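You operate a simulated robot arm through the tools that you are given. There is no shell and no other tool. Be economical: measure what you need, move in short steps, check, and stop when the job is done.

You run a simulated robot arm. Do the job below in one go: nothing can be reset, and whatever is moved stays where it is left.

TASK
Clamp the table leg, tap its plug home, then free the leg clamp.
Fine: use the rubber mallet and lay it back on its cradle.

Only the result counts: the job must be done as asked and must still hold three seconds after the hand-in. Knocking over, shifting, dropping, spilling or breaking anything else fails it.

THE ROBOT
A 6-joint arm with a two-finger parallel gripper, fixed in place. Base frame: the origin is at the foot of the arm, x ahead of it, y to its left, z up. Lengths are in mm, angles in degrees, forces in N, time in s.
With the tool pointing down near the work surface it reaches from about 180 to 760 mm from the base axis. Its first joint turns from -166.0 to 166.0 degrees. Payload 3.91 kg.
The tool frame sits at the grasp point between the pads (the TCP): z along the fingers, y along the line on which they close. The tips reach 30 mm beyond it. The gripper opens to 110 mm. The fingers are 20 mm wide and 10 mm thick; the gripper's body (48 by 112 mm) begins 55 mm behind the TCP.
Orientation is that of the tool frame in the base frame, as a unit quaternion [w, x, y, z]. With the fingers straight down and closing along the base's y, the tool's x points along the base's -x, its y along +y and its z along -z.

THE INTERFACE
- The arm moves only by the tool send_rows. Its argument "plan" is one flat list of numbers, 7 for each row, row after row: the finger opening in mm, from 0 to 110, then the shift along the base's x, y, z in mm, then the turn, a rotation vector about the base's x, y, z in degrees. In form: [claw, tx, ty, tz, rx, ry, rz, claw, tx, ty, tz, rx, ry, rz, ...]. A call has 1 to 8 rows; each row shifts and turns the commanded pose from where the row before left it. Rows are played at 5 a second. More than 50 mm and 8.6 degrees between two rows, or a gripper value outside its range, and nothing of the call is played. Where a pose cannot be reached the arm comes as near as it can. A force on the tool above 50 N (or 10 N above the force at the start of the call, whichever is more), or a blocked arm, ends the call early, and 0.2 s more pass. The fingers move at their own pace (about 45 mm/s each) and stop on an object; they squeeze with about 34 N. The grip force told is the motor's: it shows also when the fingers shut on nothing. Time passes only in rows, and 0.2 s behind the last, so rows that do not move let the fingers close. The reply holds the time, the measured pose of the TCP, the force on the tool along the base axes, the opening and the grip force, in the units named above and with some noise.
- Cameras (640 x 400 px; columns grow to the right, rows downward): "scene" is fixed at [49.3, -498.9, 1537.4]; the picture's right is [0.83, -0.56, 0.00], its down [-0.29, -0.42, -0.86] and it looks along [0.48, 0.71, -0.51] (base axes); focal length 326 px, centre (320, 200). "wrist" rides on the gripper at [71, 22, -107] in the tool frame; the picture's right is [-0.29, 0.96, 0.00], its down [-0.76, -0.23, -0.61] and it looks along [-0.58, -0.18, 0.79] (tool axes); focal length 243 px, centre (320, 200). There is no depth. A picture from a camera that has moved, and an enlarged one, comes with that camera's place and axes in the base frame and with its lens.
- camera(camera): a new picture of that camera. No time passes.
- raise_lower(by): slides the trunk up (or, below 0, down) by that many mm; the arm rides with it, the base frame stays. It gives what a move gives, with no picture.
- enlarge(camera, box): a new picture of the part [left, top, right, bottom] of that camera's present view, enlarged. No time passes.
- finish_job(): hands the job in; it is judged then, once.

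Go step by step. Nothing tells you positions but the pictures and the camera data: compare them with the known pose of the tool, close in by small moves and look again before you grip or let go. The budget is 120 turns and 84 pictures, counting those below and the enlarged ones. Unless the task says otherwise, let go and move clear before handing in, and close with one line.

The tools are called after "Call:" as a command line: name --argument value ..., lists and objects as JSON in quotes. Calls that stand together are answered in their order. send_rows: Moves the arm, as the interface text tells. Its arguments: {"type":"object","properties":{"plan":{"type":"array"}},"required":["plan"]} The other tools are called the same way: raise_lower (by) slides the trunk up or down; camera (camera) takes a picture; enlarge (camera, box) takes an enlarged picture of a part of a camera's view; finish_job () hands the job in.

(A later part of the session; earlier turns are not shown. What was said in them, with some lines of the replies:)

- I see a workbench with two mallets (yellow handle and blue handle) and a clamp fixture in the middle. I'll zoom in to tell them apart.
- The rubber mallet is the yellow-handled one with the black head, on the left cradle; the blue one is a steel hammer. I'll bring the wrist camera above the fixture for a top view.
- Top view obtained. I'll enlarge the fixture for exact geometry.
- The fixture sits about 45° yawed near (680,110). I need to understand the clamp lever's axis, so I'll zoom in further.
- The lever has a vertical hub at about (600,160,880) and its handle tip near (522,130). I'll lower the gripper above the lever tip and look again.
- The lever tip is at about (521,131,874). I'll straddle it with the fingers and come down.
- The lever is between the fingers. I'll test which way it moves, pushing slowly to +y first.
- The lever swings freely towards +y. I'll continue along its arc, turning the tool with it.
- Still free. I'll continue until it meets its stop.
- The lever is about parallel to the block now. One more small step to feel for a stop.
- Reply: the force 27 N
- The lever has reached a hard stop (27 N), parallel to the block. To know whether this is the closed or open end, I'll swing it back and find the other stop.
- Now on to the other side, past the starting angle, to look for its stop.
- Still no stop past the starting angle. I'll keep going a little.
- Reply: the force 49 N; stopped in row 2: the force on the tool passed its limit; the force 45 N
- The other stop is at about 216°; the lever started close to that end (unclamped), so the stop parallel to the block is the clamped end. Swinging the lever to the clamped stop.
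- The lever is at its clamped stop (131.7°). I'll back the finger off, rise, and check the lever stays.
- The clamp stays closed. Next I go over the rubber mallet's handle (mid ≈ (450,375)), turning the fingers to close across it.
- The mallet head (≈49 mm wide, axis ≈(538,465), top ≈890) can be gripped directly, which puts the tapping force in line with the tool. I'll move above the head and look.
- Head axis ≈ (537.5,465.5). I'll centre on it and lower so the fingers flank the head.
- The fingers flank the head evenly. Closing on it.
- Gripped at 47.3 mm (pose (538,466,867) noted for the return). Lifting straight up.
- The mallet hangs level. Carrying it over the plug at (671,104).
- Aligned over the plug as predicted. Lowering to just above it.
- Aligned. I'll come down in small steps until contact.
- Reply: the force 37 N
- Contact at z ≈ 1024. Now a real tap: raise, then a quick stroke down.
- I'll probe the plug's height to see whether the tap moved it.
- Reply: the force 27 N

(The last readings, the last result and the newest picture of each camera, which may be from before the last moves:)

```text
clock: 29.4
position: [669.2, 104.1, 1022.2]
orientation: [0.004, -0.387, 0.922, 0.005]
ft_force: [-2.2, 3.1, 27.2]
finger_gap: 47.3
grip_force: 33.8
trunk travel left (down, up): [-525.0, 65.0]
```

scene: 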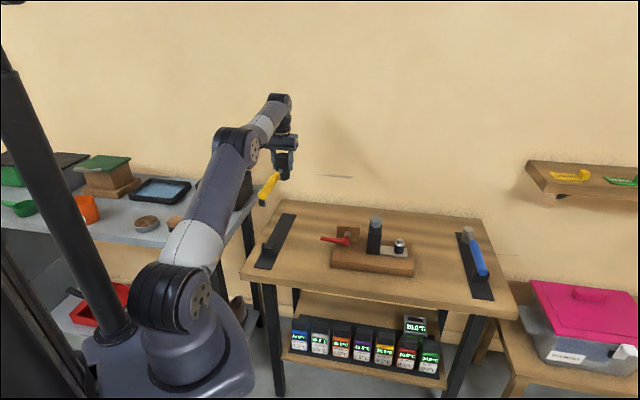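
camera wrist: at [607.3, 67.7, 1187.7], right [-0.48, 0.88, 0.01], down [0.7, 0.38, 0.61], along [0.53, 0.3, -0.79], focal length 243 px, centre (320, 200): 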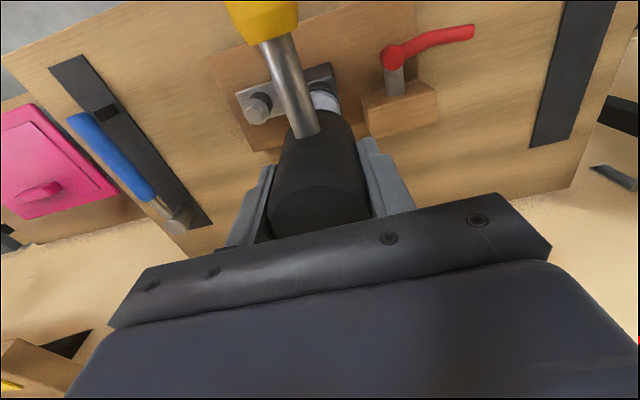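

The plug went down by about 1.5 mm. Harder taps: higher lift and a faster stroke.

Call:
send_rows --plan '[30, 0, 0, 45, 0, 0, 0, 30, 0, 0, 0, 0, 0, 0, 30, 0, 0, -49, 0, 0, 0, 30, 0, 0, 45, 0, 0, 0, 30, 0, 0, 0, 0, 0, 0, 30, 0, 0, -49, 0, 0, 0, 30, 0, 0, 20, 0, 0, 0]'

Call:
enlarge --camera "wrist" --box '[240, 50, 420, 170]'

```text
clock: 31.0
position: [671.7, 105.6, 1027.1]
orientation: [0.001, -0.387, 0.922, 0.005]
ft_force: [0.3, -0.6, -3.3]
finger_gap: 47.4
grip_force: 34.1
trunk travel left (down, up): [-525.0, 65.0]
```

```text
3.33 times, centred on (330, 110) of wrist
camera zoom: at [606.9, 66.7, 1134.4], right [-0.48, 0.88, 0.01], down [0.7, 0.38, 0.61], along [0.53, 0.3, -0.79], focal length 809 px, centre (287, 500)
```

zoom: 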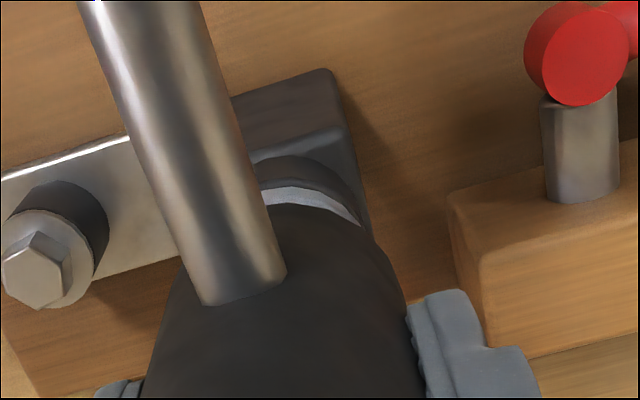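

Call:
send_rows --plan '[30, 0, 0, -6, 0, 0, 0, 30, 0, 0, -3, 0, 0, 0, 30, 0, 0, -3, 0, 0, 0, 30, 0, 0, -2, 0, 0, 0]'

```text
clock: 32.0
position: [670.0, 105.7, 1015.9]
orientation: [0.001, -0.386, 0.922, 0.005]
ft_force: [-0.2, 0.0, -3.4]
finger_gap: 47.5
grip_force: 34.1
trunk travel left (down, up): [-525.0, 65.0]
```

The plug has moved down clearly (no contact at 1016). Probing further.

Call:
send_rows --plan '[30, 0, 0, -3, 0, 0, 0, 30, 0, 0, -2, 0, 0, 0, 30, 0, 0, -2, 0, 0, 0, 30, 0, 0, -2, 0, 0, 0]'

Call:
enlarge --camera "scene" --box '[330, 160, 430, 260]'

```text
clock: 33.0
position: [667.9, 104.2, 1011.2]
orientation: [0.004, -0.387, 0.922, 0.004]
ft_force: [-0.9, 3.7, 25.4]
finger_gap: 47.5
grip_force: 33.6
trunk travel left (down, up): [-525.0, 65.0]
```

```text
4.00 times, centred on (380, 210) of scene
camera zoom: at [49.3, -498.9, 1537.4], right [0.83, -0.56, 0.0], down [-0.29, -0.42, -0.86], along [0.48, 0.71, -0.51], focal length 1302 px, centre (80, 160)
```

zoom: 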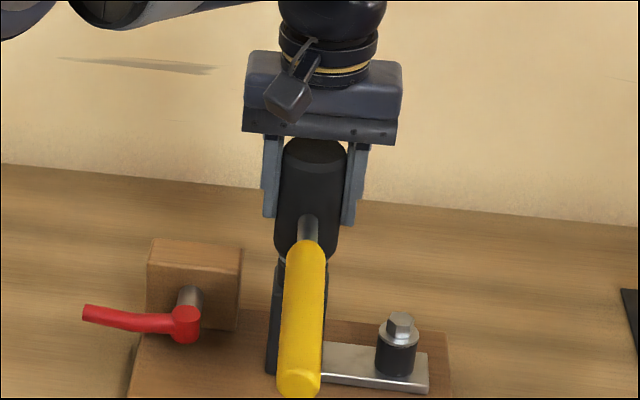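

Contact now at ≈1012, i.e. the plug is 12 mm lower. One more tap, then I'll lift aside to view the gap.

Call:
send_rows --plan '[30, 1.5, 0, 45, 0, 0, 0, 30, 0, 0, 0, 0, 0, 0, 30, 0, 0, -47, 0, 0, 0, 30, 0, 0, 45, 0, 0, 0, 30, 0, 0, 15, 0, 0, 0, 30, 40, -20, 5, 0, 0, 0, 30, 40, -20, 0, 0, 0, 0]'

Call:
enlarge --camera "scene" --box '[340, 180, 420, 260]'

```text
clock: 34.6
position: [729.2, 64.5, 1064.7]
orientation: [0.001, -0.387, 0.922, 0.004]
ft_force: [-1.0, 0.6, -2.9]
finger_gap: 47.3
grip_force: 33.8
out of reach, approached as far as the arm can: row 7
trunk travel left (down, up): [-525.0, 65.0]
```

```text
5.00 times, centred on (380, 220) of scene
camera zoom: at [49.3, -498.9, 1537.4], right [0.83, -0.56, 0.0], down [-0.29, -0.42, -0.86], along [0.48, 0.71, -0.51], focal length 1628 px, centre (20, 100)
```

zoom: 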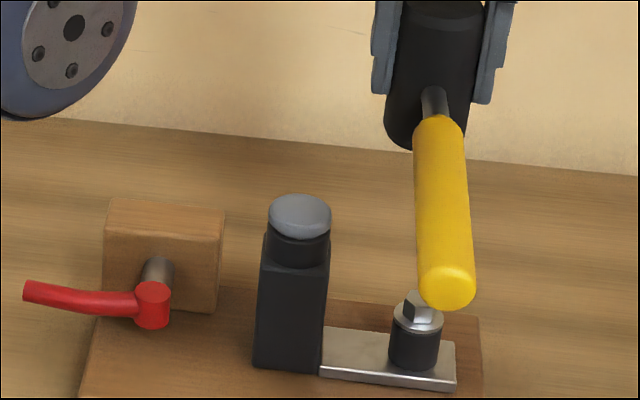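

Call:
enlarge --camera "scene" --box '[365, 212, 390, 232]'

```text
16.00 times, centred on (378, 222) of scene
camera zoom: at [49.3, -498.9, 1537.4], right [0.83, -0.56, 0.0], down [-0.29, -0.42, -0.86], along [0.48, 0.71, -0.51], focal length 5209 px, centre (-600, -152)
```

zoom: 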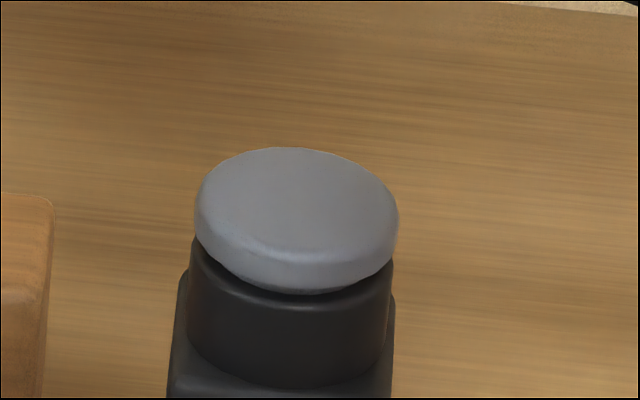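

It looks nearly seated, perhaps with a sliver left. I'll go back over it and tap again, then probe for any change.

Call:
send_rows --plan '[30, -30, 20, 0, 0, 0, 0, 30, -28.5, 20, 0, 0, 0, 0, 30, 0, 0, -10, 0, 0, 0, 30, 0, 0, 0, 0, 0, 0]'

```text
clock: 35.6
position: [671.3, 106.7, 1055.8]
orientation: [0.0, -0.387, 0.922, 0.004]
ft_force: [0.5, -0.8, -3.0]
finger_gap: 47.4
grip_force: 34.3
trunk travel left (down, up): [-525.0, 65.0]
```

Call:
send_rows --plan '[30, 0, -2, -48, 0, 0, 0, 30, 0, 0, 45, 0, 0, 0, 30, 0, 0, 0, 0, 0, 0, 30, 0, 0, -49, 0, 0, 0, 30, 0, 0, 15, 0, 0, 0, 30, 0, 0, -7, 0, 0, 0, 30, 0, 0, -4, 0, 0, 0]'

```text
clock: 37.2
position: [673.9, 105.2, 1008.2]
orientation: [0.001, -0.387, 0.922, 0.005]
ft_force: [-0.3, 0.0, -3.1]
finger_gap: 47.7
grip_force: 34.5
trunk travel left (down, up): [-525.0, 65.0]
```

No contact at 1008, so it sank further. Probing down.

Call:
send_rows --plan '[30, -2, -1, -2, 0, 0, 0, 30, 0, 0, -2, 0, 0, 0, 30, 0, 0, -2, 0, 0, 0, 30, 0, 0, -2, 0, 0, 0]'

```text
clock: 38.2
position: [673.2, 104.4, 1004.4]
orientation: [0.005, -0.387, 0.922, 0.004]
ft_force: [5.6, 0.5, 23.2]
finger_gap: 47.2
grip_force: 34.1
trunk travel left (down, up): [-525.0, 65.0]
```

I need to rule out the mallet slipping in the grip, so I'll check the wrist view and view the plug again.

Call:
enlarge --camera "wrist" --box '[240, 50, 420, 170]'

Call:
send_rows --plan '[30, 0, 0, 45, 0, 0, 0, 30, 0, 0, 15, 0, 0, 0, 30, 35, -30, 0, 0, 0, 0, 30, 10, -40, 0, 0, 0, 0]'

Call:
enlarge --camera "scene" --box '[365, 212, 390, 232]'

Call:
enlarge --camera "scene" --box '[340, 170, 440, 260]'

```text
3.33 times, centred on (330, 110) of wrist
camera zoom: at [605.5, 66.1, 1111.3], right [-0.48, 0.88, 0.01], down [0.69, 0.37, 0.62], along [0.54, 0.3, -0.79], focal length 809 px, centre (287, 500)
```

zoom: 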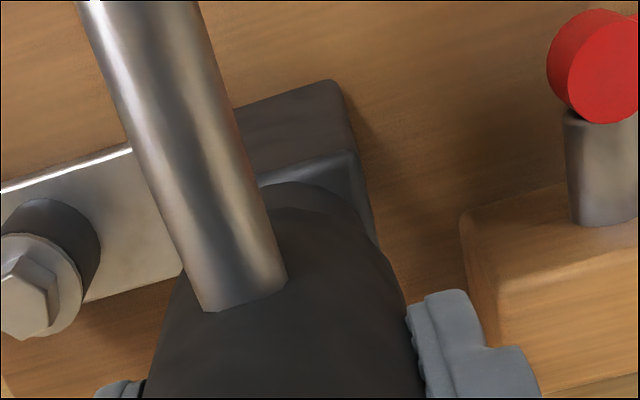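

```text
clock: 39.2
position: [716.1, 34.9, 1058.4]
orientation: [0.0, -0.387, 0.922, 0.004]
ft_force: [0.1, -0.8, -3.6]
finger_gap: 47.3
grip_force: 33.6
trunk travel left (down, up): [-525.0, 65.0]
```

```text
16.00 times, centred on (378, 222) of scene
camera zoom: at [49.3, -498.9, 1537.4], right [0.83, -0.56, 0.0], down [-0.29, -0.42, -0.86], along [0.48, 0.71, -0.51], focal length 5209 px, centre (-600, -152)
```

zoom: 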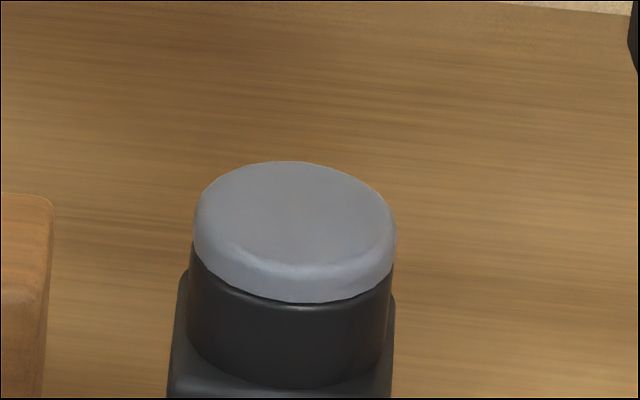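

```text
4.44 times, centred on (390, 215) of scene
camera zoom: at [49.3, -498.9, 1537.4], right [0.83, -0.56, 0.0], down [-0.29, -0.42, -0.86], along [0.48, 0.71, -0.51], focal length 1447 px, centre (9, 133)
```

zoom: 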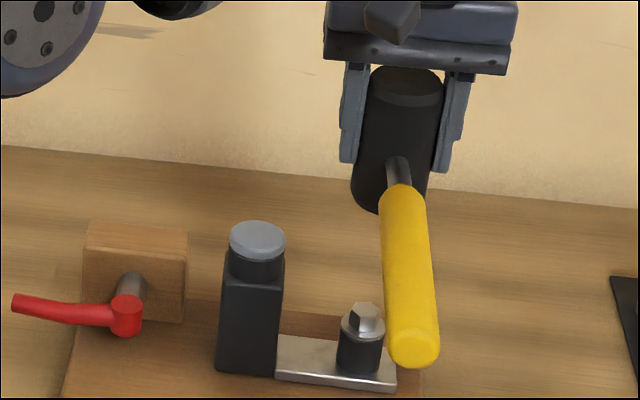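

The plug now looks flush with the sleeve (mallet slipped only ~3 mm in the grip). One more confirming tap to see if it still moves.

Call:
send_rows --plan '[30, -10, 40, 0, 0, 0, 0, 30, -35, 30, 0, 0, 0, 0, 30, 0, 0, -10, 0, 0, 0, 30, 0, 0, 0, 0, 0, 0]'

Call:
send_rows --plan '[30, 0, 0, -48, 0, 0, 0, 30, 0, 0, 45, 0, 0, 0, 30, 0, 0, 13, 0, 0, 0, 30, 35, -30, 0, 0, 0, 0, 30, 10, -40, 0, 0, 0, 0]'

Call:
enlarge --camera "scene" --box '[365, 212, 390, 232]'

Call:
enlarge --camera "wrist" --box '[240, 50, 420, 170]'

```text
clock: 40.2
position: [670.3, 106.2, 1050.3]
orientation: [0.001, -0.387, 0.922, 0.006]
ft_force: [0.2, -0.6, -2.9]
finger_gap: 47.2
grip_force: 33.6
trunk travel left (down, up): [-525.0, 65.0]
```

```text
clock: 41.4
position: [716.2, 33.7, 1058.1]
orientation: [0.0, -0.386, 0.922, 0.004]
ft_force: [0.6, -0.2, -3.8]
finger_gap: 47.3
grip_force: 33.8
trunk travel left (down, up): [-525.0, 65.0]
```

```text
16.00 times, centred on (378, 222) of scene
camera zoom: at [49.3, -498.9, 1537.4], right [0.83, -0.56, 0.0], down [-0.29, -0.42, -0.86], along [0.48, 0.71, -0.51], focal length 5209 px, centre (-600, -152)
```

zoom: 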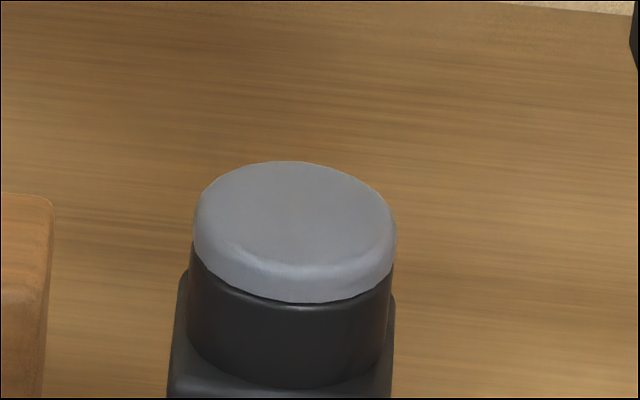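

```text
3.33 times, centred on (330, 110) of wrist
camera zoom: at [651.2, -4.4, 1165.8], right [-0.48, 0.88, 0.01], down [0.7, 0.37, 0.61], along [0.53, 0.3, -0.79], focal length 809 px, centre (287, 500)
```

zoom: 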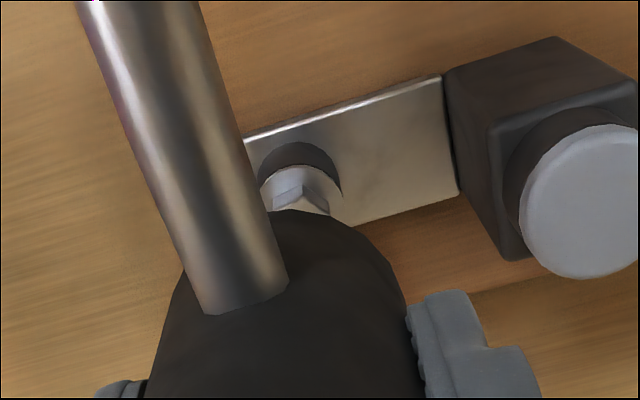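

No change: the plug is home. Now carrying the mallet back to its cradle at (538,466).

Call:
send_rows --plan '[30, -17.8, 43.2, 0, 0, 0, 0, 30, -17.8, 43.2, 0, 0, 0, 0, 30, -17.8, 43.2, 0, 0, 0, 0, 30, -17.8, 43.2, 0, 0, 0, 0, 30, -17.8, 43.2, 0, 0, 0, 0, 30, -17.8, 43.2, 0, 0, 0, 0, 30, -17.8, 43.2, 0, 0, 0, 0, 30, -17.8, 43.2, 0, 0, 0, 0]'

Call:
send_rows --plan '[30, -17.8, 43.2, 0, 0, 0, 0, 30, -17.8, 43.2, 0, 0, 0, 0, 30, 0, 0, -40, 0, 0, 0, 30, 0, 0, -40, 0, 0, 0, 30, 0, 0, 0, 0, 0, 0]'

Call:
enlarge --camera "scene" --box '[240, 170, 330, 275]'

Call:
camera --camera "wrist"

```text
clock: 43.2
position: [571.5, 380.1, 1061.5]
orientation: [0.0, -0.386, 0.922, 0.006]
ft_force: [-0.9, -0.2, -2.8]
finger_gap: 47.2
grip_force: 34.0
trunk travel left (down, up): [-525.0, 65.0]
```

```text
clock: 44.4
position: [536.9, 467.3, 981.3]
orientation: [0.0, -0.387, 0.922, 0.005]
ft_force: [0.2, 0.6, -3.4]
finger_gap: 47.2
grip_force: 33.8
trunk travel left (down, up): [-525.0, 65.0]
```

```text
3.81 times, centred on (285, 222) of scene
camera zoom: at [49.3, -498.9, 1537.4], right [0.83, -0.56, 0.0], down [-0.29, -0.42, -0.86], along [0.48, 0.71, -0.51], focal length 1240 px, centre (453, 114)
```

zoom: 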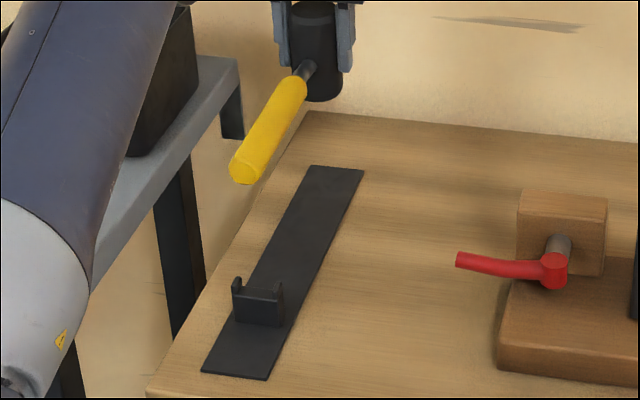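

```text
28 pictures are left
camera wrist: at [472.8, 429.0, 1089.0], right [-0.48, 0.88, 0.01], down [0.7, 0.38, 0.61], along [0.53, 0.3, -0.79], focal length 243 px, centre (320, 200)
```

wrist: 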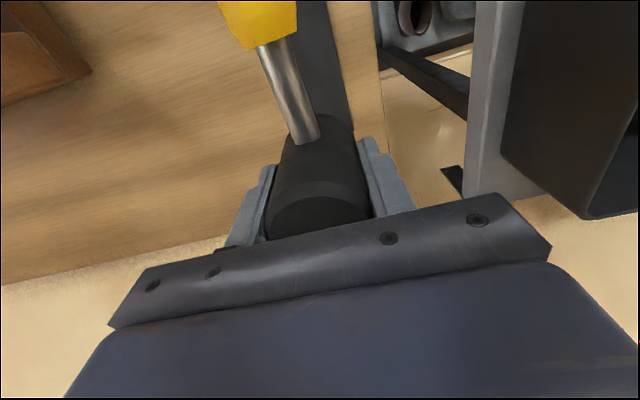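

Over the cradle with unchanged pose. Lowering until the handle is just above the notch, then checking.

Call:
send_rows --plan '[30, 0.8, -0.6, -40, 0, 0, 0, 30, 0, 0, -40, 0, 0, 0, 30, 0, 0, 0, 0, 0, 0]'

Call:
enlarge --camera "scene" --box '[255, 195, 315, 270]'

Call:
enlarge --camera "wrist" --box '[200, 0, 400, 140]'

```text
clock: 45.2
position: [538.8, 464.5, 901.1]
orientation: [0.0, -0.387, 0.922, 0.006]
ft_force: [0.0, -0.1, -2.5]
finger_gap: 47.5
grip_force: 34.0
trunk travel left (down, up): [-525.0, 65.0]
```

```text
5.33 times, centred on (285, 232) of scene
camera zoom: at [49.3, -498.9, 1537.4], right [0.83, -0.56, 0.0], down [-0.29, -0.42, -0.86], along [0.48, 0.71, -0.51], focal length 1736 px, centre (507, 27)
```

zoom: 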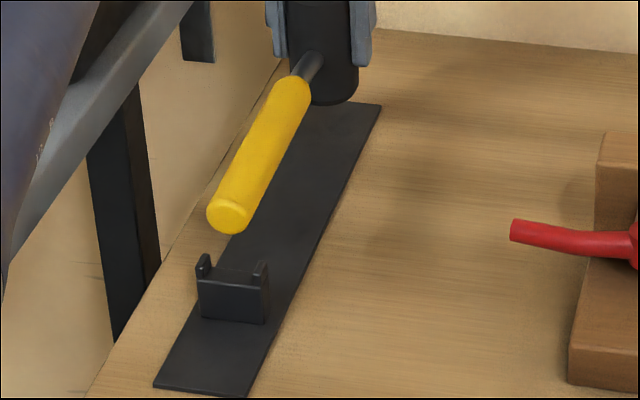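

```text
2.86 times, centred on (300, 70) of wrist
camera zoom: at [473.3, 427.1, 1008.7], right [-0.48, 0.88, 0.01], down [0.7, 0.37, 0.61], along [0.53, 0.3, -0.79], focal length 693 px, centre (377, 571)
```

zoom: 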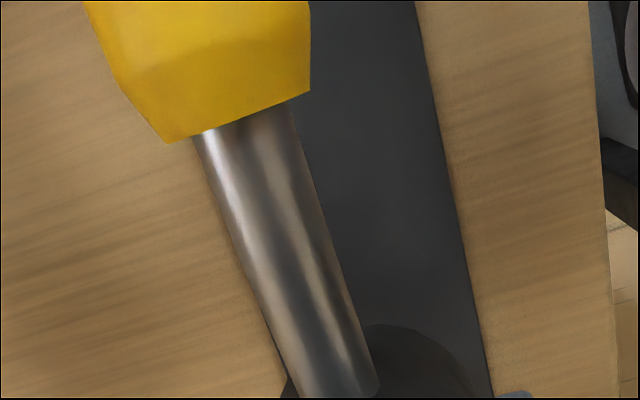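

The handle end lines up with the notch within about 1.5 mm. Lowering gently to contact.

Call:
send_rows --plan '[30, -0.5, 0.5, -15, 0, 0, 0, 30, 0, 0, -10, 0, 0, 0, 30, 0, 0, -5, 0, 0, 0, 30, 0, 0, -3, 0, 0, 0, 30, 0, 0, -2, 0, 0, 0, 30, 0, 0, 0, 0, 0, 0]'

Call:
enlarge --camera "scene" --box '[255, 195, 315, 270]'

```text
clock: 46.6
position: [538.4, 466.7, 864.5]
orientation: [0.0, -0.387, 0.922, 0.005]
ft_force: [0.2, -0.9, -3.5]
finger_gap: 47.2
grip_force: 33.9
trunk travel left (down, up): [-525.0, 65.0]
```

```text
5.33 times, centred on (285, 232) of scene
camera zoom: at [49.3, -498.9, 1537.4], right [0.83, -0.56, 0.0], down [-0.29, -0.42, -0.86], along [0.48, 0.71, -0.51], focal length 1736 px, centre (507, 27)
```

zoom: 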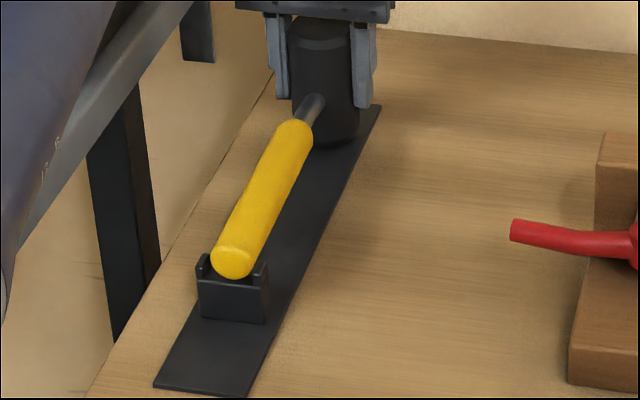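

In the notch but not yet resting. Continue down in 1 mm steps until the load goes.

Call:
send_rows --plan '[30, 0, 0, -1, 0, 0, 0, 30, 0, 0, -1, 0, 0, 0, 30, 0, 0, -1, 0, 0, 0, 30, 0, 0, 0, 0, 0, 0]'

```text
clock: 47.6
position: [538.3, 466.1, 861.3]
orientation: [0.001, -0.387, 0.922, 0.005]
ft_force: [-0.4, 0.3, -4.0]
finger_gap: 47.3
grip_force: 34.0
trunk travel left (down, up): [-525.0, 65.0]
```

Call:
send_rows --plan '[30, 0, 0, -1, 0, 0, 0, 30, 0, 0, -1, 0, 0, 0, 30, 0, 0, 0, 0, 0, 0]'

Call:
enlarge --camera "scene" --box '[255, 195, 315, 270]'

```text
clock: 48.4
position: [537.7, 467.2, 861.1]
orientation: [0.001, -0.387, 0.922, 0.005]
ft_force: [2.4, 0.9, 6.0]
finger_gap: 47.3
grip_force: 33.6
trunk travel left (down, up): [-525.0, 65.0]
```

```text
5.33 times, centred on (285, 232) of scene
camera zoom: at [49.3, -498.9, 1537.4], right [0.83, -0.56, 0.0], down [-0.29, -0.42, -0.86], along [0.48, 0.71, -0.51], focal length 1736 px, centre (507, 27)
```

zoom: 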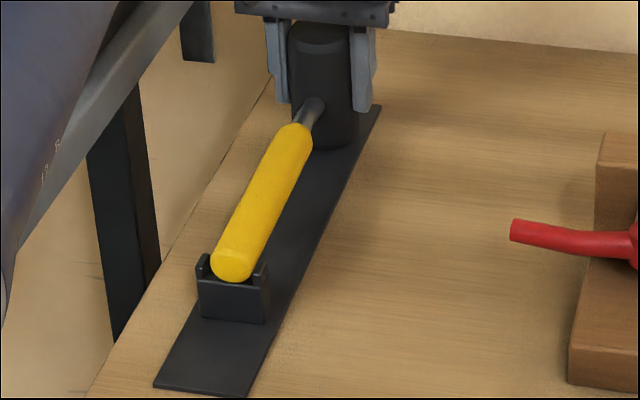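

It rests on the cradle (6 N up). Releasing and rising.

Call:
send_rows --plan '[55, 0, 0, 0, 0, 0, 0, 65, 0, 0, 0, 0, 0, 0, 80, 0, 0, 0, 0, 0, 0, 80, 0, 0, 0, 0, 0, 0, 80, 0, 0, 30, 0, 0, 0, 80, 0, 0, 45, 0, 0, 0, 80, 0, 0, 45, 0, 0, 0, 80, 0, 0, 40, 0, 0, 0]'

Call:
enlarge --camera "scene" --box '[240, 190, 320, 275]'

Call:
camera --camera "wrist"

```text
clock: 50.2
position: [538.6, 464.8, 1020.9]
orientation: [0.001, -0.386, 0.922, 0.005]
ft_force: [0.3, -0.2, -0.5]
finger_gap: 80.0
grip_force: 0.1
trunk travel left (down, up): [-525.0, 65.0]
```

```text
4.71 times, centred on (280, 232) of scene
camera zoom: at [49.3, -498.9, 1537.4], right [0.83, -0.56, 0.0], down [-0.29, -0.42, -0.86], along [0.48, 0.71, -0.51], focal length 1532 px, centre (508, 47)
```

zoom: 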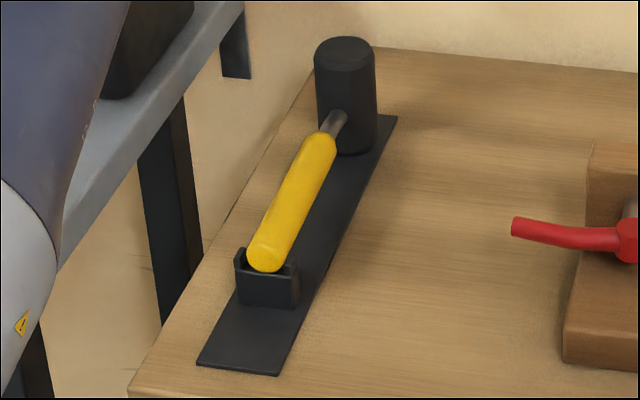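

```text
22 pictures are left
camera wrist: at [473.8, 426.3, 1128.7], right [-0.48, 0.88, 0.01], down [0.7, 0.38, 0.61], along [0.53, 0.3, -0.79], focal length 243 px, centre (320, 200)
```

wrist: 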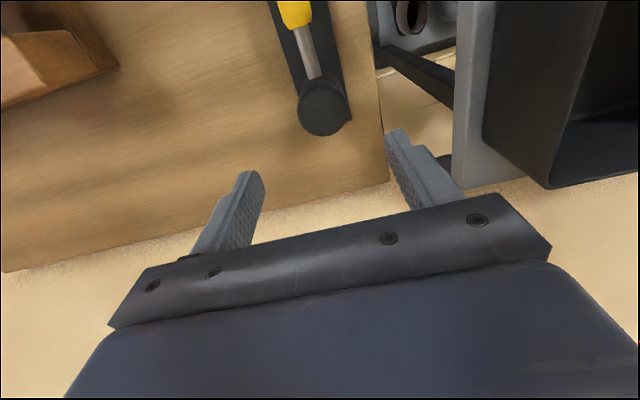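

The mallet is back as before. Now back above the clamp lever, turning the fingers to straddle it.

Call:
send_rows --plan '[40, 1.7, -21.8, 0, 0, 0, -8.2, 40, 1.7, -21.8, 0, 0, 0, -8.2, 40, 1.7, -21.8, 0, 0, 0, -8.2, 40, 1.7, -21.8, 0, 0, 0, -8.2, 40, 1.7, -21.8, 0, 0, 0, -8.2, 40, 1.7, -21.8, 0, 0, 0, -8.2]'

Call:
send_rows --plan '[40, 1.7, -21.8, 0, 0, 0, -8.2, 40, 1.7, -21.8, 0, 0, 0, -8.2, 40, 1.7, -21.8, 0, 0, 0, -8.2, 40, 1.7, -21.8, 0, 0, 0, -8.2, 40, 1.7, -21.8, 0, 0, 0, -8.2, 40, 1.7, -21.8, 0, 0, 0, -8.2, 40, 0, 0, -40, 0, 0, 0, 40, 0, 0, -20, 0, 0, 0]'

Call:
camera --camera "wrist"

```text
clock: 51.6
position: [548.4, 336.8, 1022.7]
orientation: [0.002, 0.034, 0.999, 0.004]
ft_force: [-0.4, 0.0, -1.0]
finger_gap: 39.8
grip_force: 0.0
trunk travel left (down, up): [-525.0, 65.0]
```

```text
clock: 53.4
position: [557.4, 205.2, 958.8]
orientation: [0.004, 0.445, 0.895, 0.003]
ft_force: [0.3, 0.2, 0.0]
finger_gap: 40.0
grip_force: 0.3
trunk travel left (down, up): [-525.0, 65.0]
```

```text
21 pictures are left
camera wrist: at [531.1, 273.7, 1066.7], right [0.94, 0.35, 0.01], down [0.27, -0.75, 0.61], along [0.22, -0.57, -0.79], focal length 243 px, centre (320, 200)
```

wrist: 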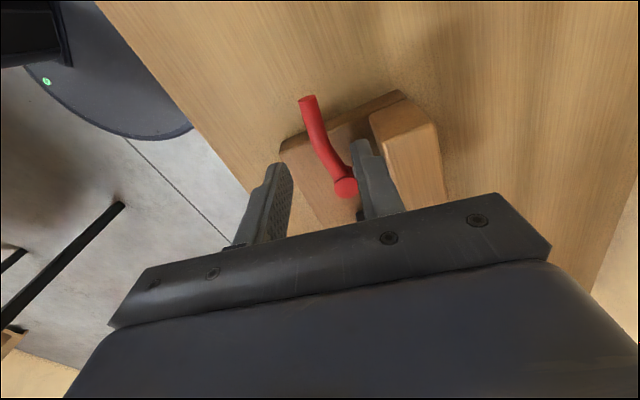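

The lever is between the fingers' lines. Descending around it.

Call:
send_rows --plan '[40, 0, 0, -30, 0, 0, 0, 40, 0, 0, -25, 0, 0, 0, 40, 0, 0, -19, 0, 0, 0, 40, 0, 0, 0, 0, 0, 0]'

Call:
camera --camera "wrist"

```text
clock: 54.4
position: [558.5, 205.3, 885.4]
orientation: [0.004, 0.446, 0.895, 0.003]
ft_force: [-0.2, 0.0, 0.5]
finger_gap: 40.0
grip_force: 0.1
trunk travel left (down, up): [-525.0, 65.0]
```

```text
20 pictures are left
camera wrist: at [532.0, 272.9, 992.7], right [0.94, 0.35, 0.01], down [0.27, -0.75, 0.61], along [0.22, -0.57, -0.79], focal length 243 px, centre (320, 200)
```

wrist: 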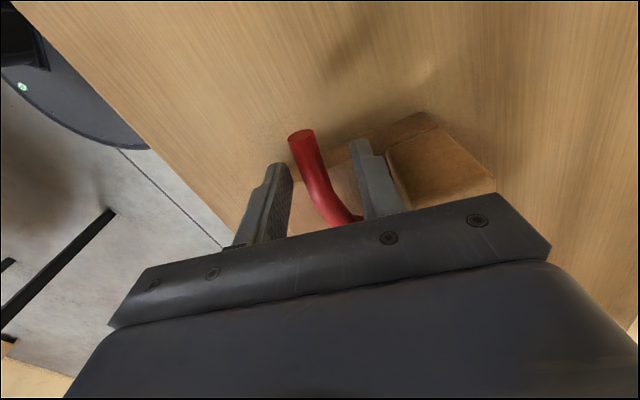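

Positioned around the lever. Swinging it back to the open stop.

Call:
send_rows --plan '[30, -7.1, -5.2, 0, 0, 0, 8, 30, -5.1, -7.2, 0, 0, 0, 8, 30, -4.1, -7.8, 0, 0, 0, 8, 30, -2.9, -8.3, 0, 0, 0, 8, 30, -1.8, -8.6, 0, 0, 0, 8, 30, -0.5, -8.7, 0, 0, 0, 8, 30, 0.7, -8.8, 0, 0, 0, 8, 30, 1.9, -8.6, 0, 0, 0, 8]'

Call:
send_rows --plan '[30, 3.1, -8.2, 0, 0, 0, 8, 30, 4.2, -7.7, 0, 0, 0, 8, 30, 5.2, -7.1, 0, 0, 0, 8, 30, 4.1, -4.4, 0, 0, 0, 5]'

Call:
camera --camera "wrist"

```text
clock: 56.2
position: [538.0, 142.2, 885.7]
orientation: [0.003, -0.098, 0.995, 0.004]
ft_force: [-0.1, 1.1, -0.5]
finger_gap: 30.6
grip_force: 0.4
trunk travel left (down, up): [-525.0, 65.0]
```

```text
clock: 57.2
position: [554.4, 115.9, 886.7]
orientation: [0.001, -0.344, 0.939, 0.004]
ft_force: [-7.2, 8.8, 1.4]
finger_gap: 35.6
grip_force: 5.8
trunk travel left (down, up): [-525.0, 65.0]
```

```text
19 pictures are left
camera wrist: at [486.4, 84.0, 993.3], right [-0.4, 0.92, 0.01], down [0.73, 0.31, 0.61], along [0.56, 0.25, -0.79], focal length 243 px, centre (320, 200)
```

wrist: 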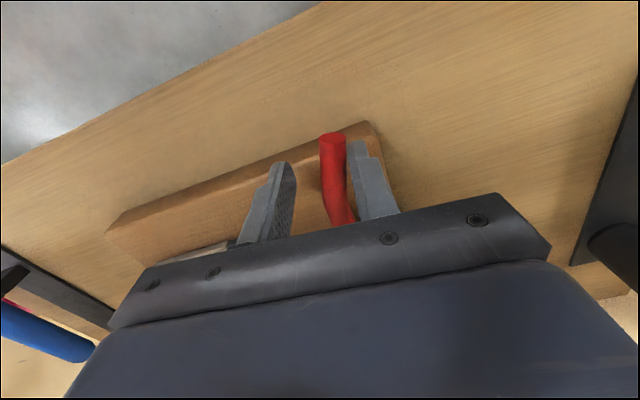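

The lever is at its open stop (same tip position as before). Backing off and rising clear.

Call:
send_rows --plan '[36, -4, 5, 0, 0, 0, 0, 36, -1, 2, 0, 0, 0, 0, 36, 0, 0, 40, 0, 0, 0, 36, 0, 0, 45, 0, 0, 0, 36, 0, 0, 45, 0, 0, 0, 36, -40, 20, 20, 0, 0, 0, 36, -40, 20, 20, 0, 0, 0]'

Call:
camera --camera "scene"

Call:
enlarge --camera "scene" --box '[310, 190, 430, 280]'

```text
clock: 58.8
position: [468.6, 159.8, 1056.9]
orientation: [0.001, -0.344, 0.939, 0.006]
ft_force: [0.1, -0.8, 0.1]
finger_gap: 36.1
grip_force: 0.1
trunk travel left (down, up): [-525.0, 65.0]
```

```text
18 pictures are left
```

scene: 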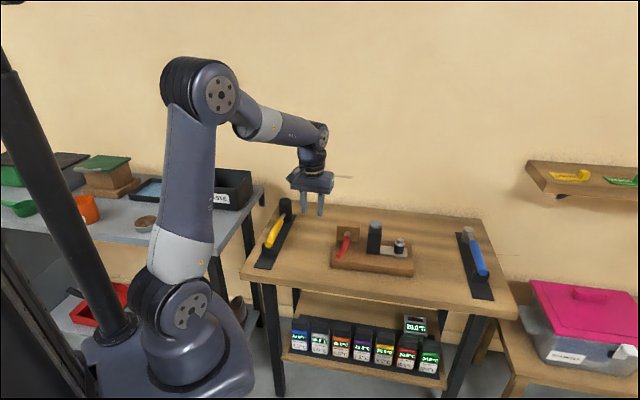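

```text
4.44 times, centred on (370, 235) of scene
camera zoom: at [49.3, -498.9, 1537.4], right [0.83, -0.56, 0.0], down [-0.29, -0.42, -0.86], along [0.48, 0.71, -0.51], focal length 1447 px, centre (98, 44)
```

zoom: 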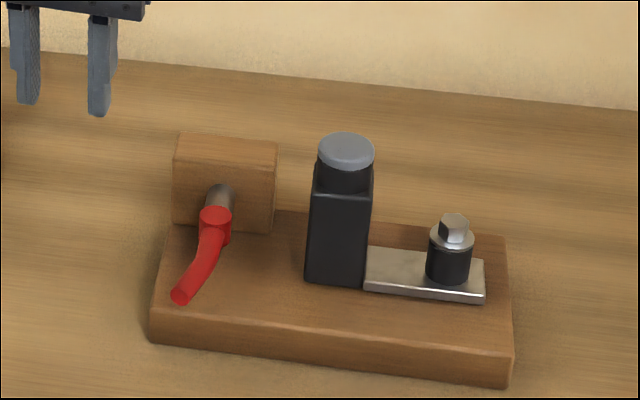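

The plug is seated flush, the lever is at its open stop, the mallet is on its cradle, and the arm is clear. I'm handing in.

Call:
finish_job

```text
The job is handed in.
```

I clamped the leg, tapped the plug home with the rubber mallet, laid the mallet back on its cradle and freed the clamp. Nothing marks which lever stop is the clamped one, so I took the stop next to its starting position as open and the far one as clamped.
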